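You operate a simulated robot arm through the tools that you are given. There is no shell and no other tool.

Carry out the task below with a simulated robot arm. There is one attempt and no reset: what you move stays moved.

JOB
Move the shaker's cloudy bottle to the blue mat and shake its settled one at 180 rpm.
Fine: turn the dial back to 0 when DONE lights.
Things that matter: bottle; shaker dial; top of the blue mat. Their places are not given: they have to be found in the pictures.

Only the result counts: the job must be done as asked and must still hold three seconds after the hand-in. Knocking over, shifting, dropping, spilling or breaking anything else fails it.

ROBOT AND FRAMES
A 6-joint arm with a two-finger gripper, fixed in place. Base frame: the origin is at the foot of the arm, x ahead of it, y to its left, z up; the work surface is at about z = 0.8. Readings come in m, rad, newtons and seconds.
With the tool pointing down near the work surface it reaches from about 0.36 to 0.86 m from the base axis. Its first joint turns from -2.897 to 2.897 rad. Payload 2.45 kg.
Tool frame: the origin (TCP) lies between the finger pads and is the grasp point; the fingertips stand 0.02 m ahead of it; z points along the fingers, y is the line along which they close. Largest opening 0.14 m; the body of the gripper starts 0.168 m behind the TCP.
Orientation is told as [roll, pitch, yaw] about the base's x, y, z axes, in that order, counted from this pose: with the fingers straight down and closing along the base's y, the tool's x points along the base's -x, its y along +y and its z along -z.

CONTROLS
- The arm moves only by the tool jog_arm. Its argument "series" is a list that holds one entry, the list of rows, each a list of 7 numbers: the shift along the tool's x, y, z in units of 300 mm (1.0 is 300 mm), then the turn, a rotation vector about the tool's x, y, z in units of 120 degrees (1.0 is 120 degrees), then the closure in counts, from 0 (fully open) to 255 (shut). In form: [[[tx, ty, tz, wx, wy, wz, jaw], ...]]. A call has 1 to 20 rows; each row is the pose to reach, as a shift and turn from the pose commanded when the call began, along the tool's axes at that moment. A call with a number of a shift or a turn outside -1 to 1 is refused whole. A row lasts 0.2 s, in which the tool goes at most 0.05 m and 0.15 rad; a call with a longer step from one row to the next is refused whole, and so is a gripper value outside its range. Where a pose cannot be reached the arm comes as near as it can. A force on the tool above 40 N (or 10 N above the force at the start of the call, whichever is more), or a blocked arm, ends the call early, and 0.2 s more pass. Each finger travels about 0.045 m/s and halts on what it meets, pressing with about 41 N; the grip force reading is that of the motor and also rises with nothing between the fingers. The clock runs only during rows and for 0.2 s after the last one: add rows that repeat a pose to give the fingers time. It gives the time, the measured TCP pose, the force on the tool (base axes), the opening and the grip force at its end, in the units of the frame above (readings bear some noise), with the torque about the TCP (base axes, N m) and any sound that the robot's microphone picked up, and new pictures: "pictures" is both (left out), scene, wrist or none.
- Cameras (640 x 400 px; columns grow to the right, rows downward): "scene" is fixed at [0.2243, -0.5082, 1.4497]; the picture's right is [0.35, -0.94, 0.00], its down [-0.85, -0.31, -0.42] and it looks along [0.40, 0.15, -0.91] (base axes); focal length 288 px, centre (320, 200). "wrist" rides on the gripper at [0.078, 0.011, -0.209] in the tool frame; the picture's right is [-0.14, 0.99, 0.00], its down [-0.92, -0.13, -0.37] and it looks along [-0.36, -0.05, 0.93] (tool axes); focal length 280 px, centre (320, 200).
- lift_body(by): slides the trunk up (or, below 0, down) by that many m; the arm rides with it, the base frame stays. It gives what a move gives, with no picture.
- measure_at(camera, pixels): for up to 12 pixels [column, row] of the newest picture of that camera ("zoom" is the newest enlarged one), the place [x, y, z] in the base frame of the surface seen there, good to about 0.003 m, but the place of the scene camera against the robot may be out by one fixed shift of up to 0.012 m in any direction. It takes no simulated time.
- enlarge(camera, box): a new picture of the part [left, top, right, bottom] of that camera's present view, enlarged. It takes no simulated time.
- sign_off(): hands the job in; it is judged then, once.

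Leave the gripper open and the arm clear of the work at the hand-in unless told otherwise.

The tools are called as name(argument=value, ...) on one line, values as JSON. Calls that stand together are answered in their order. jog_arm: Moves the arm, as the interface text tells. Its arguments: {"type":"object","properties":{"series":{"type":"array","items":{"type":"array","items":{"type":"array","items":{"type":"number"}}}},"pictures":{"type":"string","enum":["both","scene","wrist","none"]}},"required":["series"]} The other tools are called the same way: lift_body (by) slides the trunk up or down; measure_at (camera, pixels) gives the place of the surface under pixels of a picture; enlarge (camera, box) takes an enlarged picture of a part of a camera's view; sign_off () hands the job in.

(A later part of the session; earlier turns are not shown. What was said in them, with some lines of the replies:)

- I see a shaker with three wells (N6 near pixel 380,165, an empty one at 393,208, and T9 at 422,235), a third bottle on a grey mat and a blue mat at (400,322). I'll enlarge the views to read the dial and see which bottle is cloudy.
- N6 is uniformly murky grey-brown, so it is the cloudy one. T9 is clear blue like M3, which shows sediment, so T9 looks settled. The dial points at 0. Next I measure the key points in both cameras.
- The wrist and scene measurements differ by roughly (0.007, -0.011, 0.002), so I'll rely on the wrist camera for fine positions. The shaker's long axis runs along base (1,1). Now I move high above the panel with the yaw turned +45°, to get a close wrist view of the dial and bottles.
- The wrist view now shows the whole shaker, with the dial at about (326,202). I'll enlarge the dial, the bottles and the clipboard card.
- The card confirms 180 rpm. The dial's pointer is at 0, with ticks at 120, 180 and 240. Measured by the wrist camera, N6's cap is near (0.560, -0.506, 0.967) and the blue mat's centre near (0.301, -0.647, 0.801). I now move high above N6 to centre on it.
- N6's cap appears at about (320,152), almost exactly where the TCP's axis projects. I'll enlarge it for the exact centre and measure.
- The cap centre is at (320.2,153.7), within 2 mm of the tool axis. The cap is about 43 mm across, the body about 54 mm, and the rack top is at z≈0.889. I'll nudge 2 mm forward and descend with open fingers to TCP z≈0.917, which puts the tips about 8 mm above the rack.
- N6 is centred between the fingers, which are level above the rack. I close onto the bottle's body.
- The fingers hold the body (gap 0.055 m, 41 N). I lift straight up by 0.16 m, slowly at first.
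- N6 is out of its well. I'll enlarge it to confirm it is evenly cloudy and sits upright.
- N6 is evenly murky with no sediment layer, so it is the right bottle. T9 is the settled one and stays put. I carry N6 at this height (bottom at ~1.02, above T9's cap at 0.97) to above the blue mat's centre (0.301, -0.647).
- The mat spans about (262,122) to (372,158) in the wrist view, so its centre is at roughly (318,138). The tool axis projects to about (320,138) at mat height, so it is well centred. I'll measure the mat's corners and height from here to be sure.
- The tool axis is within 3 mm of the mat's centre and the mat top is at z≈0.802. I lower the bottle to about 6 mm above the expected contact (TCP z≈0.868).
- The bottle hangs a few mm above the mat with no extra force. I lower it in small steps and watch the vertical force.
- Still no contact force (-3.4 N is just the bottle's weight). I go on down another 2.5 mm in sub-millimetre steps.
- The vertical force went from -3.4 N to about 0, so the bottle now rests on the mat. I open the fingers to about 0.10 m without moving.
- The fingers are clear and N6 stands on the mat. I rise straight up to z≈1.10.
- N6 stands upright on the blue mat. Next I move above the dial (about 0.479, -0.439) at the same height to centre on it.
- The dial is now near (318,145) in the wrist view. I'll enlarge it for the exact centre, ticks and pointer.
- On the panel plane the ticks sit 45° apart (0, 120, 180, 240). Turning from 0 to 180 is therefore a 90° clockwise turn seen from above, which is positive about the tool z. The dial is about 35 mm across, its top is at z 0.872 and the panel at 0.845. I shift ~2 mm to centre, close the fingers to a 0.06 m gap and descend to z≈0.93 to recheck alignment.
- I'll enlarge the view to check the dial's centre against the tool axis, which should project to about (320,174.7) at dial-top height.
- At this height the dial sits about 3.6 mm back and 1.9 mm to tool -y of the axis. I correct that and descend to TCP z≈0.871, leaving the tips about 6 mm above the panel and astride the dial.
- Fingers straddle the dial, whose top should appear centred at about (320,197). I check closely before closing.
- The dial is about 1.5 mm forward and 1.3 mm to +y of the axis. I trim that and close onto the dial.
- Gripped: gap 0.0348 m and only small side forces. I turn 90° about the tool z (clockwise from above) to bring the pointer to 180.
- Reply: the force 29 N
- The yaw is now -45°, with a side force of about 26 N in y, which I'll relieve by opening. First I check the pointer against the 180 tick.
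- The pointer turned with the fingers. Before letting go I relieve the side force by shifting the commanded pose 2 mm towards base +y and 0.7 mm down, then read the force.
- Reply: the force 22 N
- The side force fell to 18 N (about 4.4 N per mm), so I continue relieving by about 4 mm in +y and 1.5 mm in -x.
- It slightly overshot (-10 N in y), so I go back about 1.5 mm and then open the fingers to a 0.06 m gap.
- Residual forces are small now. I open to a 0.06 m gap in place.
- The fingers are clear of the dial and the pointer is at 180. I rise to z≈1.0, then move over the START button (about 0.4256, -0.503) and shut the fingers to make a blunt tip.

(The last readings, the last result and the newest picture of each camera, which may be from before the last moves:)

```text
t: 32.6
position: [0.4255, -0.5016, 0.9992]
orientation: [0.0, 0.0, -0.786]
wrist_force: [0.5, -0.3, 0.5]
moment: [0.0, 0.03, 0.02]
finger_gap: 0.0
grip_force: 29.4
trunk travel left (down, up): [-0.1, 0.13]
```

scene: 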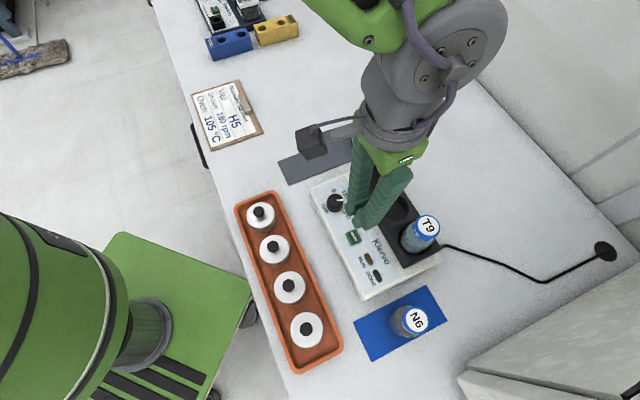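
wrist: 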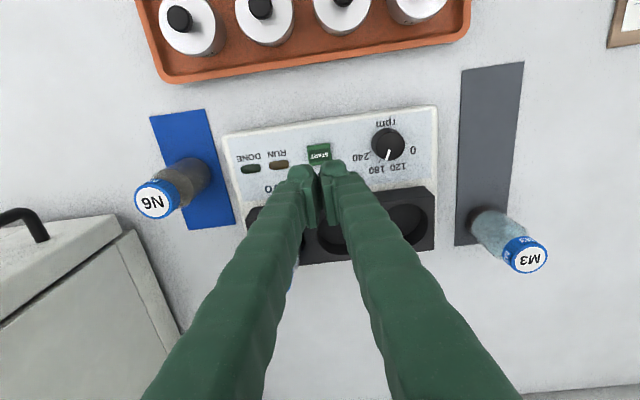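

I check the dial's pointer (near 388,143) and the START button's place (near 319,153) in an enlargement.

enlarge(camera="wrist", box=[290, 105, 430, 195])

measure_at(camera="wrist", pixels=[[313, 150], [326, 150], [319, 146], [319, 153], [300, 148], [388, 142], [310, 157]])

enlarge(camera="scene", box=[310, 170, 410, 290])

```text
4.44 times, centred on (360, 150) of wrist
```

zoom: 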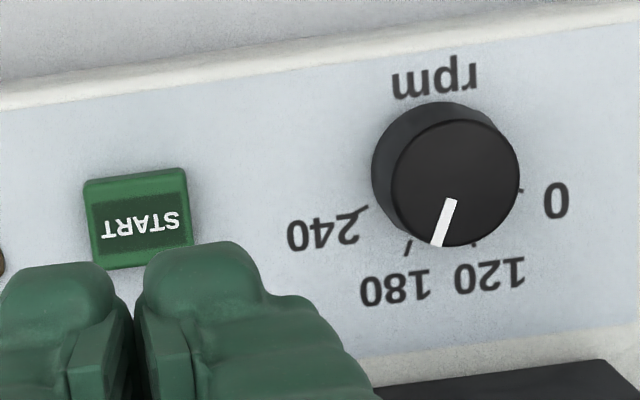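

```text
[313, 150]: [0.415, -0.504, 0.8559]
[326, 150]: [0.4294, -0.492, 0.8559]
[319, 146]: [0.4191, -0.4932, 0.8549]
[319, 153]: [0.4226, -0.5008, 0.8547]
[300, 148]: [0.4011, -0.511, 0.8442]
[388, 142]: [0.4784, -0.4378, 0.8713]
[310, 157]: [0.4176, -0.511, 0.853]
```

```text
3.33 times, centred on (360, 230) of scene
```

zoom: 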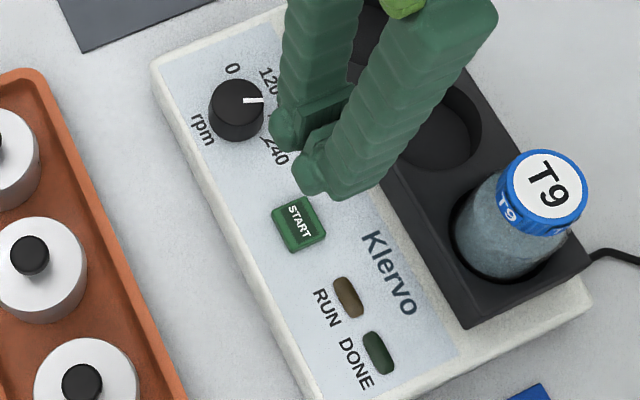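

The pointer is within about 1° of the 180 tick. The START button's centre is about 3 mm to tool +x of the axis, and its top is at z≈0.855, so contact is expected at TCP z≈0.875. I shift and descend to about 0.885.

jog_arm(series=[[[0.009, -0.001, 0, 0, 0, 0, 255], [0.009, -0.001, 0.12, 0, 0, 0, 255], [0.009, -0.001, 0.24, 0, 0, 0, 255], [0.009, -0.001, 0.33, 0, 0, 0, 255], [0.009, -0.001, 0.375, 0, 0, 0, 255], [0.009, -0.001, 0.375, 0, 0, 0, 255]]])

```text
t: 34.0
position: [0.4228, -0.5002, 0.8876]
orientation: [-0.001, -0.001, -0.785]
wrist_force: [-0.4, 0.6, -0.3]
moment: [0.0, -0.02, -0.02]
finger_gap: 0.0
grip_force: 29.4
trunk travel left (down, up): [-0.1, 0.13]
```

scene: 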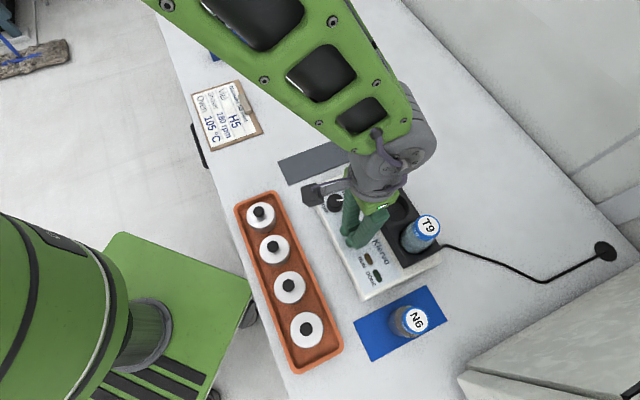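
wrist: 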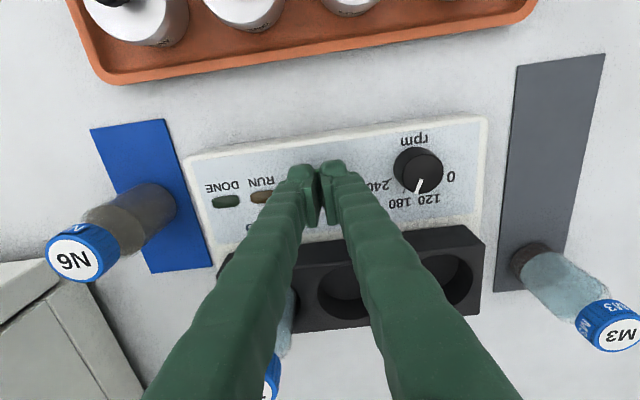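

The closed tips cover the START button. I lower in small steps until I feel the button.

jog_arm(series=[[[0, 0, 0.015, 0, 0, 0, 255], [0, 0, 0.027, 0, 0, 0, 255], [0, 0, 0.035, 0, 0, 0, 255], [0, 0, 0.04, 0, 0, 0, 255], [0, 0, 0.044, 0, 0, 0, 255], [0, 0, 0.048, 0, 0, 0, 255]]], pictures="wrist")

```text
t: 35.4
position: [0.4223, -0.5003, 0.8728]
orientation: [0.001, 0.002, -0.785]
wrist_force: [-0.5, -0.4, 1.2]
moment: [-0.01, -0.01, -0.01]
finger_gap: 0.0058
grip_force: 29.6
trunk travel left (down, up): [-0.1, 0.13]
```

wrist: 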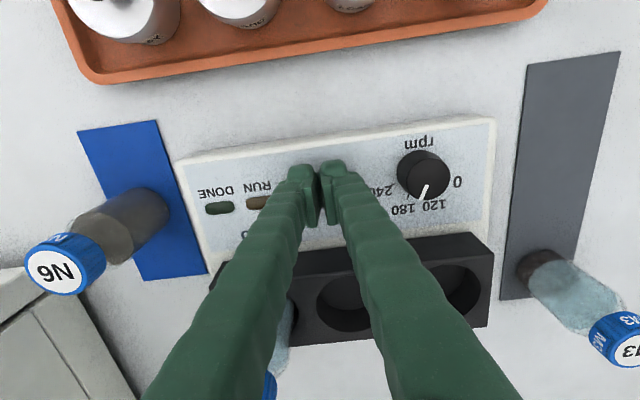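

Force is only just rising (1.2 N), so I keep pressing in 1 mm steps.

jog_arm(series=[[[0, 0, 0.0033, 0, 0, 0, 255], [0, 0, 0.0067, 0, 0, 0, 255], [0, 0, 0.01, 0, 0, 0, 255]]], pictures="both")

```text
t: 36.2
position: [0.4231, -0.4997, 0.8699]
orientation: [0.0, 0.002, -0.784]
wrist_force: [0.8, -1.3, 3.0]
moment: [-0.03, 0.0, 0.02]
finger_gap: 0.0061
grip_force: 29.3
trunk travel left (down, up): [-0.1, 0.13]
heard: click
```

scene: 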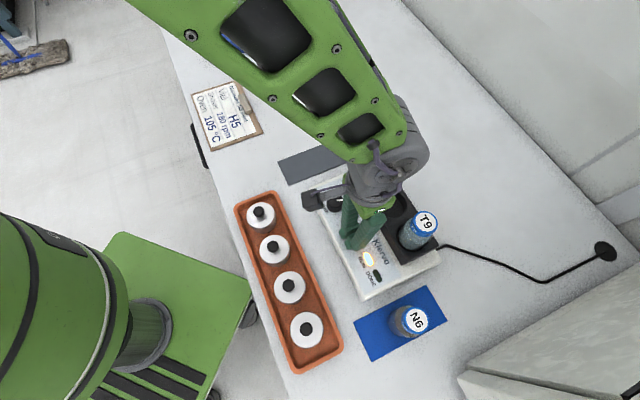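
wrist: 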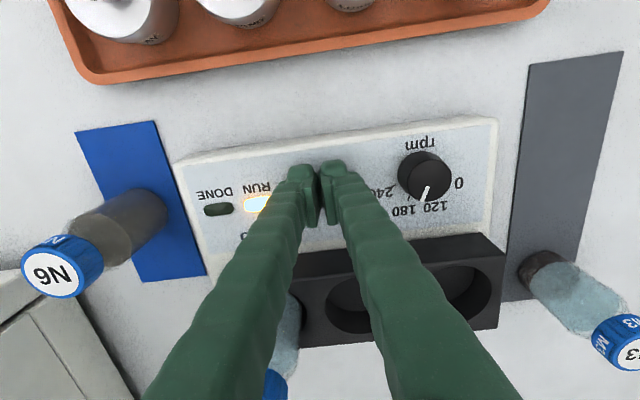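

I heard a click, the RUN lamp is lit and the rack is moving. I lift off the button straight up to z≈1.0.

jog_arm(series=[[[0, 0, -0.05, 0, 0, 0, 255], [0, 0, -0.15, 0, 0, 0, 255], [0, 0, -0.27, 0, 0, 0, 255], [0, 0, -0.39, 0, 0, 0, 255], [0, 0, -0.5, 0, 0, 0, 255], [0, 0, -0.5, 0, 0, 0, 255]]])

```text
t: 37.6
position: [0.4222, -0.4988, 1.0196]
orientation: [0.0, 0.001, -0.785]
wrist_force: [0.4, -1.0, 0.7]
moment: [0.0, -0.03, 0.02]
finger_gap: 0.0001
grip_force: 29.5
trunk travel left (down, up): [-0.1, 0.13]
```

scene: 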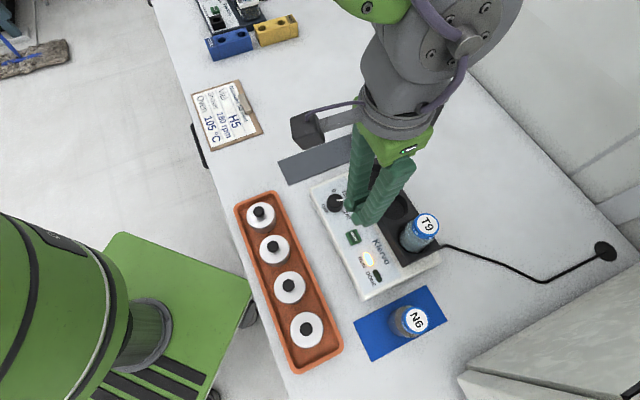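
wrist: 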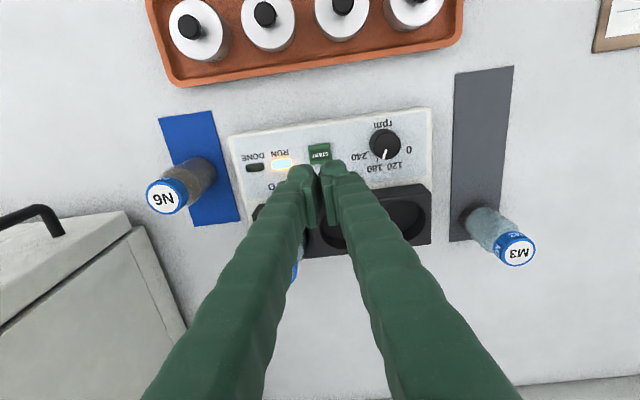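

RUN is lit. While it shakes I move above the dial (0.4825, -0.4395) and open the fingers to the 0.06 m gap, watching for DONE.

jog_arm(series=[[[0, 0.1, 0, 0, 0, 0, 146], [0, 0.2, 0, 0, 0, 0, 146], [-0.002, 0.282, 0, 0, 0, 0, 146], [-0.002, 0.282, 0, 0, 0, 0, 146], [-0.002, 0.282, 0, 0, 0, 0, 146]]])

```text
t: 38.8
position: [0.484, -0.4394, 1.0191]
orientation: [0.001, -0.001, -0.785]
wrist_force: [-0.4, -0.1, 0.1]
moment: [0.06, 0.01, -0.03]
finger_gap: 0.0596
grip_force: 0.1
trunk travel left (down, up): [-0.1, 0.13]
```

scene: 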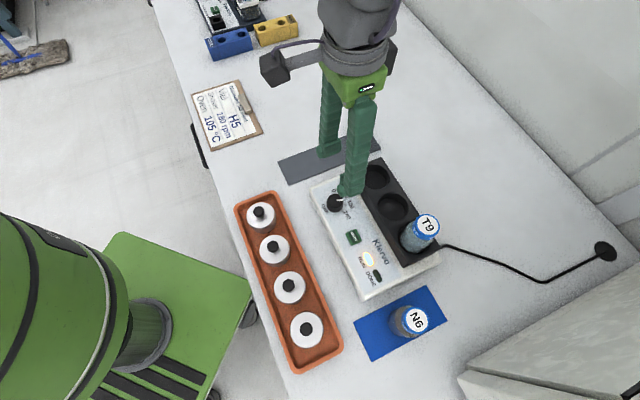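
wrist: 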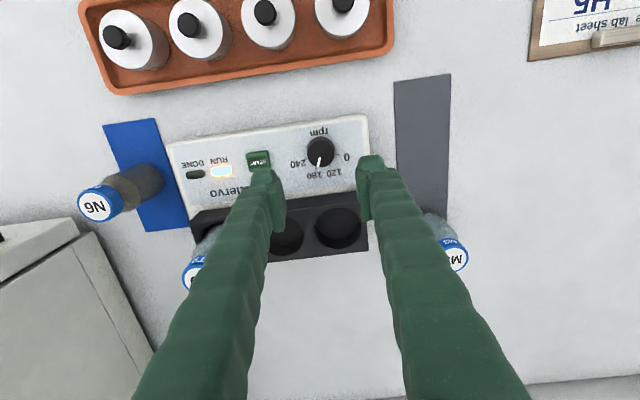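

Both lamps are in view: RUN lit at (222,171), DONE dark at (195,174). I enlarge the dial to centre on it while waiting.

enlarge(camera="wrist", box=[280, 110, 370, 190])

jog_arm(series=[[[0, 0, 0, 0, 0, 0, 146], [0, 0, 0, 0, 0, 0, 146], [0, 0, 0, 0, 0, 0, 146], [0, 0, 0, 0, 0, 0, 146], [0, 0, 0, 0, 0, 0, 146]]], pictures="wrist")

```text
5.00 times, centred on (325, 150) of wrist
```

zoom: 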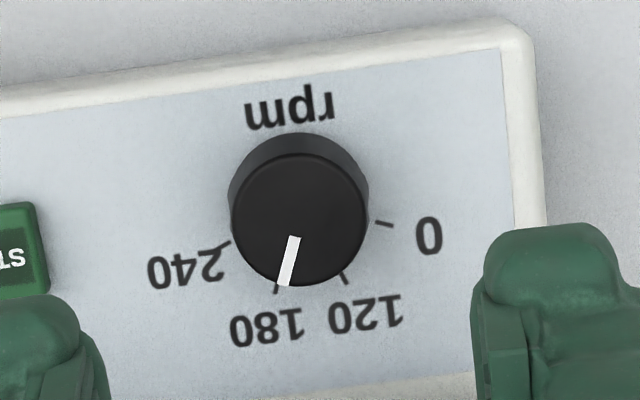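

```text
t: 40.0
position: [0.4825, -0.4406, 1.0192]
orientation: [0.0, 0.001, -0.784]
wrist_force: [-0.3, -0.6, -0.4]
moment: [0.04, 0.02, 0.01]
finger_gap: 0.0599
grip_force: 0.0
trunk travel left (down, up): [-0.1, 0.13]
```

wrist: 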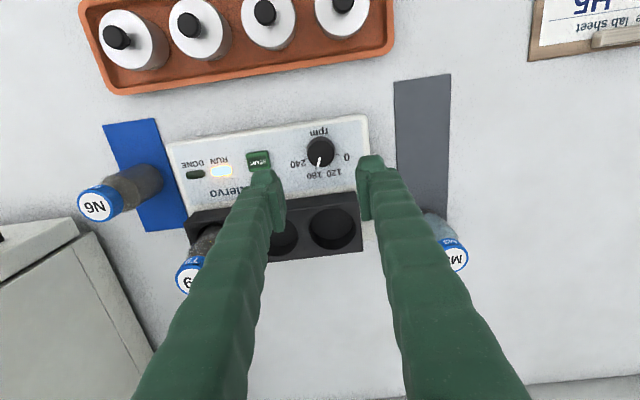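

The pointer sits on the 180 tick. The dial is about +1.8 mm in tool x and +1.4 mm in tool y from my axis, which I'll correct on descent. RUN is still lit, so I wait some more without moving.

jog_arm(series=[[[0, 0, 0, 0, 0, 0, 146], [0, 0, 0, 0, 0, 0, 146], [0, 0, 0, 0, 0, 0, 146], [0, 0, 0, 0, 0, 0, 146], [0, 0, 0, 0, 0, 0, 146], [0, 0, 0, 0, 0, 0, 146], [0, 0, 0, 0, 0, 0, 146], [0, 0, 0, 0, 0, 0, 146], [0, 0, 0, 0, 0, 0, 146], [0, 0, 0, 0, 0, 0, 146]]], pictures="wrist")

```text
t: 42.2
position: [0.4843, -0.4398, 1.0188]
orientation: [-0.001, 0.0, -0.786]
wrist_force: [-0.3, 0.1, -0.1]
moment: [0.02, 0.01, 0.04]
finger_gap: 0.0594
grip_force: 0.1
trunk travel left (down, up): [-0.1, 0.13]
```

wrist: 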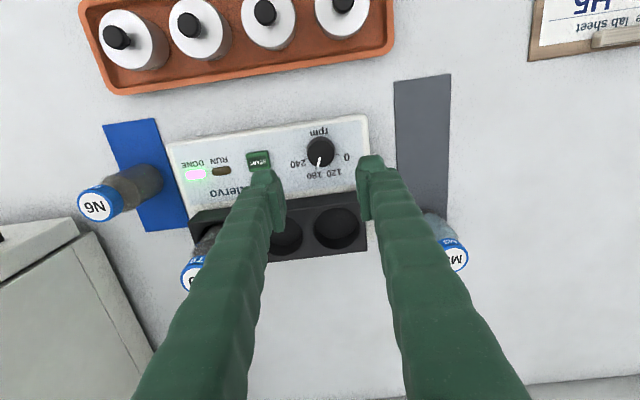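

DONE is lit and RUN is off. Now I go back to the dial, centring with the correction and descending to z≈0.93 for a check.

jog_arm(series=[[[0.006, 0.0047, 0.03, 0, 0, 0, 146], [0.006, 0.0047, 0.13, 0, 0, 0, 146], [0.006, 0.0047, 0.22, 0, 0, 0, 146], [0.006, 0.0047, 0.3, 0, 0, 0, 146], [0.006, 0.0047, 0.3, 0, 0, 0, 146]]])

enlarge(camera="wrist", box=[260, 130, 380, 220])

```text
t: 43.4
position: [0.4842, -0.4375, 0.9279]
orientation: [0.0, 0.0, -0.782]
wrist_force: [-0.9, 0.5, 0.0]
moment: [0.02, 0.03, 0.04]
finger_gap: 0.0596
grip_force: 0.1
trunk travel left (down, up): [-0.1, 0.13]
```

scene: 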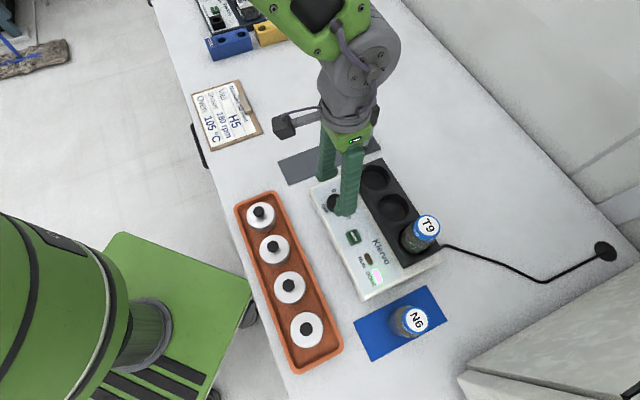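
wrist: 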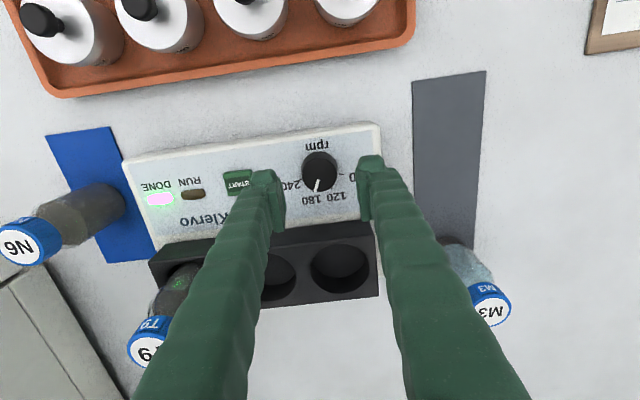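

```text
4.44 times, centred on (320, 175) of wrist
```

zoom: 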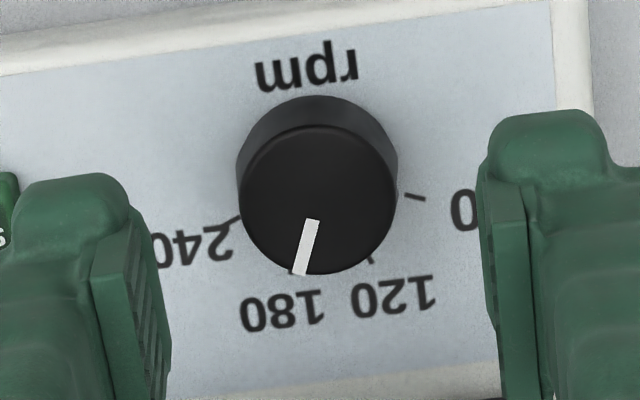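

T9 is now evenly dark, so it was shaken. The dial is within 0.6 mm of the axis (319.4,175.3 against 320,175.7). I descend to z≈0.870 around the dial.

jog_arm(series=[[[0, -0.001, 0.06, 0, 0, 0, 146], [0, -0.001, 0.12, 0, 0, 0, 146], [0, -0.001, 0.17, 0, 0, 0, 146], [0, -0.001, 0.192, 0, 0, 0, 146], [0, -0.001, 0.192, 0, 0, 0, 146]]], pictures="wrist")

enlarge(camera="wrist", box=[260, 150, 380, 240])

```text
t: 44.6
position: [0.4833, -0.4386, 0.872]
orientation: [0.0, -0.001, -0.785]
wrist_force: [-0.8, 0.5, -0.8]
moment: [-0.01, -0.04, 0.0]
finger_gap: 0.0599
grip_force: 0.1
trunk travel left (down, up): [-0.1, 0.13]
```

wrist: 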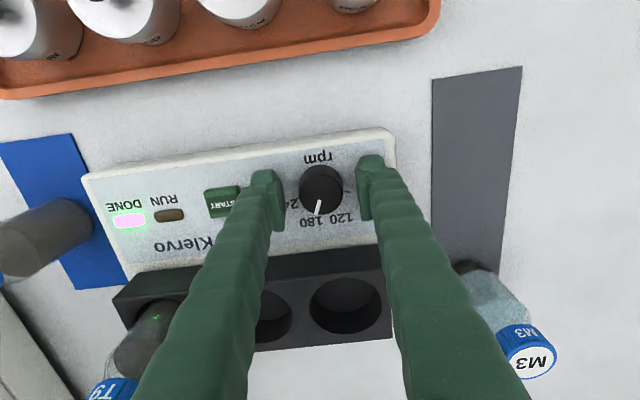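

```text
4.44 times, centred on (320, 195) of wrist
```

zoom: 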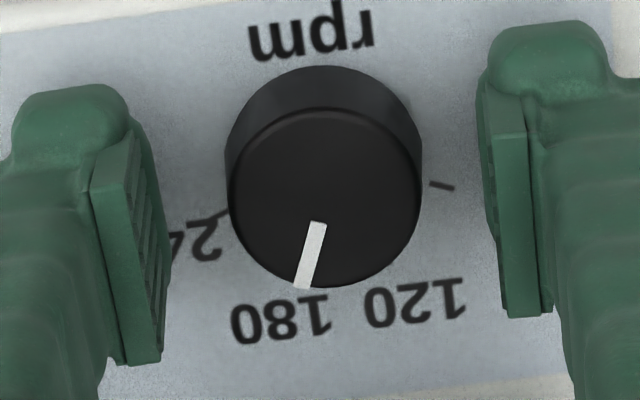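

The dial is about 1.5 mm to tool +x and 1 mm to +y. I trim and close onto it.

jog_arm(series=[[[0.0045, 0.003, 0.001, 0, 0, 0, 146], [0.0045, 0.003, 0.001, 0, 0, 0, 146], [0.0045, 0.003, 0.001, 0, 0, 0, 215], [0.0045, 0.003, 0.001, 0, 0, 0, 215], [0.0045, 0.003, 0.001, 0, 0, 0, 215], [0.0045, 0.003, 0.001, 0, 0, 0, 215]]], pictures="none")

```text
t: 46.0
position: [0.482, -0.4374, 0.8708]
orientation: [0.001, 0.0, -0.787]
wrist_force: [-0.5, -1.3, 0.0]
moment: [0.02, -0.02, 0.01]
finger_gap: 0.035
grip_force: 45.5
trunk travel left (down, up): [-0.1, 0.13]
```

The grip is clean with practically no side force. I turn -45° first (counter-clockwise from above) and read the forces.

jog_arm(series=[[[0, 0, 0, 0, 0, -0.0625, 215], [0, 0, 0, 0, 0, -0.125, 215], [0, 0, 0, 0, 0, -0.1875, 215], [0, 0, 0, 0, 0, -0.25, 215], [0, 0, 0, 0, 0, -0.3125, 215], [0, 0, 0, 0, 0, -0.375, 215], [0, 0, 0, 0, 0, -0.375, 215]]], pictures="wrist")

```text
t: 47.6
position: [0.4817, -0.4387, 0.8713]
orientation: [-0.001, -0.001, 0.001]
wrist_force: [-8.7, -21.9, -1.6]
moment: [-0.29, 0.11, -0.06]
finger_gap: 0.0349
grip_force: 45.2
trunk travel left (down, up): [-0.1, 0.13]
```

wrist: 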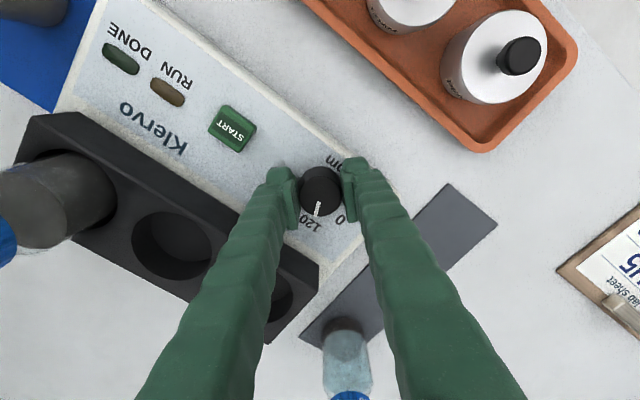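

Side force is -22 N in y after 45°, and the pointer follows, now near 120. I relieve it by 3 mm towards -y and 1 mm towards -x, then turn the remaining -45°.

jog_arm(series=[[[0.004, -0.01, 0, 0, 0, 0, 215], [0.004, -0.01, 0, 0, 0, 0, 215]]], pictures="none")

```text
t: 48.2
position: [0.4816, -0.4394, 0.871]
orientation: [0.003, -0.001, 0.001]
wrist_force: [7.9, 0.1, 1.5]
moment: [0.14, -0.35, 0.0]
finger_gap: 0.0347
grip_force: 44.7
trunk travel left (down, up): [-0.1, 0.13]
```

The force dropped to about 8 N. Now I turn the remaining -45° to bring the pointer to 0.

jog_arm(series=[[[0, 0, 0, 0, 0, -0.0625, 215], [0, 0, 0, 0, 0, -0.125, 215], [0, 0, 0, 0, 0, -0.1875, 215], [0, 0, 0, 0, 0, -0.25, 215], [0, 0, 0, 0, 0, -0.3125, 215], [0, 0, 0, 0, 0, -0.375, 215], [0, 0, 0, 0, 0, -0.375, 215]]], pictures="wrist")

enlarge(camera="wrist", box=[260, 150, 380, 240])

```text
t: 49.8
position: [0.4827, -0.4401, 0.8705]
orientation: [-0.003, 0.003, 0.787]
wrist_force: [21.3, 1.7, -0.7]
moment: [0.0, -0.26, 0.01]
finger_gap: 0.0346
grip_force: 45.1
trunk travel left (down, up): [-0.1, 0.13]
```

wrist: 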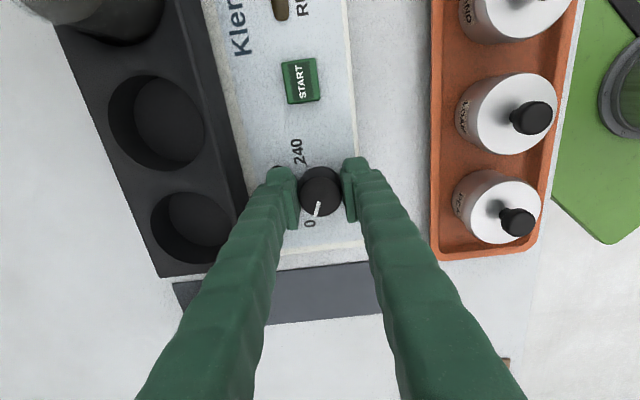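

```text
4.44 times, centred on (320, 195) of wrist
```

zoom: 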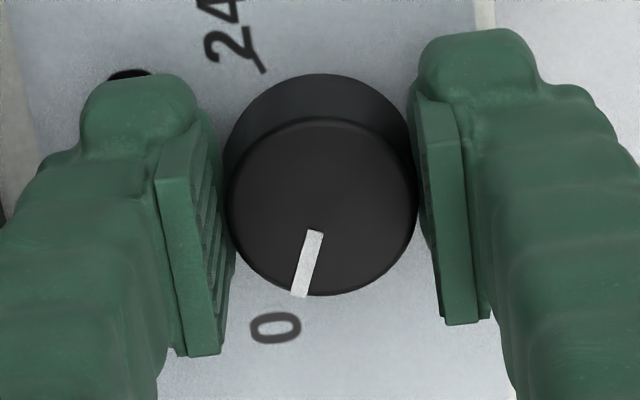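

The pointer is back at 0. Side force is 21 N in x, so I relieve it by about 3 mm towards +x, then read the force before opening.

jog_arm(series=[[[-0.007, -0.007, 0, 0, 0, 0, 215], [-0.007, -0.007, 0, 0, 0, 0, 215]]], pictures="none")

```text
t: 50.4
position: [0.4826, -0.4397, 0.8716]
orientation: [0.001, 0.0, 0.785]
wrist_force: [1.7, -7.1, 3.7]
moment: [-0.24, 0.28, 0.0]
finger_gap: 0.0348
grip_force: 45.0
trunk travel left (down, up): [-0.1, 0.13]
```

The forces are small now, so I open the fingers to the 0.06 m gap in place.

jog_arm(series=[[[0, 0, 0, 0, 0, 0, 190], [0, 0, 0, 0, 0, 0, 146], [0, 0, 0, 0, 0, 0, 146], [0, 0, 0, 0, 0, 0, 146]]], pictures="wrist")

```text
t: 51.4
position: [0.4837, -0.4385, 0.8719]
orientation: [0.001, 0.0, 0.784]
wrist_force: [-0.1, -0.5, 0.2]
moment: [0.0, -0.03, 0.0]
finger_gap: 0.0598
grip_force: 0.1
trunk travel left (down, up): [-0.1, 0.13]
```

wrist: 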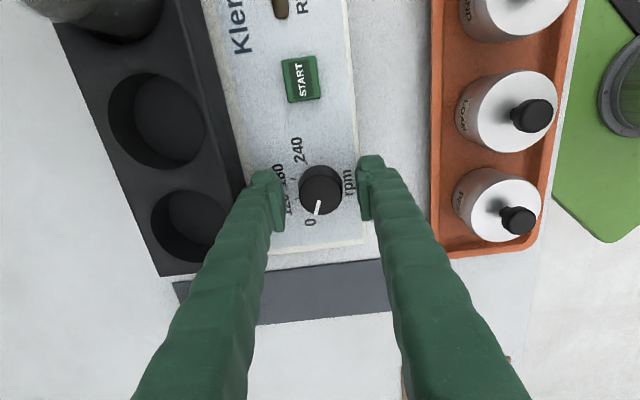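

Clear of the dial. I rise straight up by 0.23 m and look at everything once more.

jog_arm(series=[[[0, 0, -0.06, 0, 0, 0, 146], [0, 0, -0.16, 0, 0, 0, 146], [0, 0, -0.28, 0, 0, 0, 146], [0, 0, -0.42, 0, 0, 0, 146], [0, 0, -0.56, 0, 0, 0, 75], [0, 0, -0.7, 0, 0, 0, 30], [0, 0, -0.77, 0, 0, 0, 0], [0, 0, -0.77, 0, 0, 0, 0], [0, 0, -0.77, 0, 0, 0, 0]]])

enlarge(camera="wrist", box=[280, 110, 360, 180])

enlarge(camera="scene", box=[300, 160, 470, 370])

```text
t: 53.4
position: [0.4841, -0.4388, 1.1021]
orientation: [-0.001, 0.0, 0.785]
wrist_force: [0.0, 0.8, -0.3]
moment: [0.04, 0.04, 0.0]
finger_gap: 0.1399
grip_force: 0.0
trunk travel left (down, up): [-0.1, 0.13]
```

scene: 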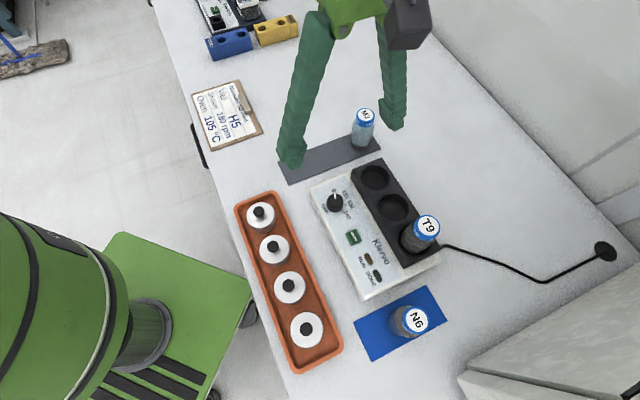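
wrist: 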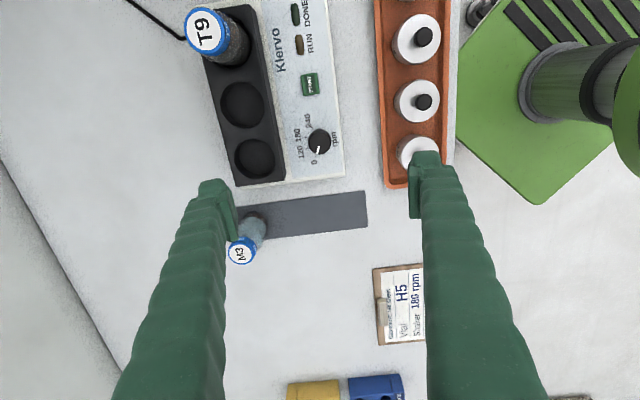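

```text
5.71 times, centred on (320, 145) of wrist
```

zoom: 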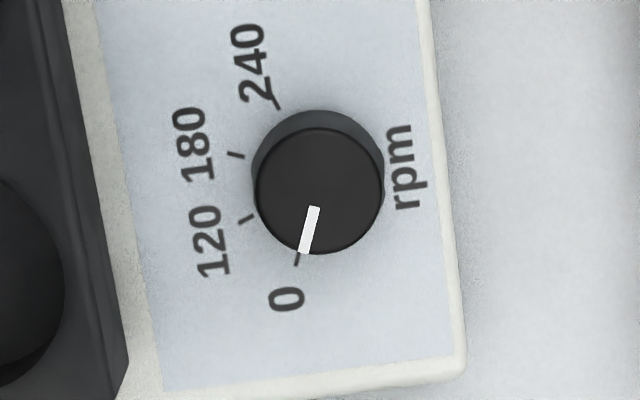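

```text
1.90 times, centred on (385, 265) of scene
```

zoom: 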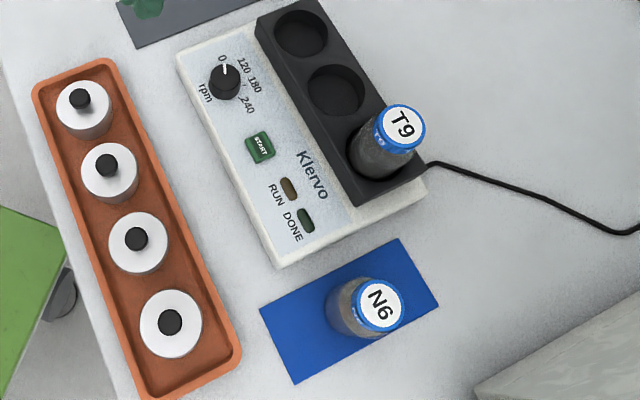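

All is as asked: the dial pointer is on the 0 tick, both lamps are off, and N6 stands upright on the blue mat. T9 is in its well and evenly mixed after the 180 rpm run, which lit DONE before I turned the dial back. M3 and the tray look undisturbed. The gripper is open and high above the work, so I hand in.

sign_off()

```text
The job is handed in.
```

The job is done and handed in; the hand-in gave no verdict back.

- **Cloudy bottle:** N6 was the evenly murky one in the shaker. It now stands upright near the middle of the blue mat.
- **Shaking:** T9, the settled one, stayed in its well. I set the dial to 180, pressed START, and it ran until DONE lit. T9 now looks evenly mixed.
- **Dial:** I turned it back to 0 after DONE lit. Both lamps were off afterwards.

Turning the dial put side forces of up to about 26 N on it. The last pictures show the shaker, the third bottle (M3) and the tray looking undisturbed. The gripper is open and clear of the work.
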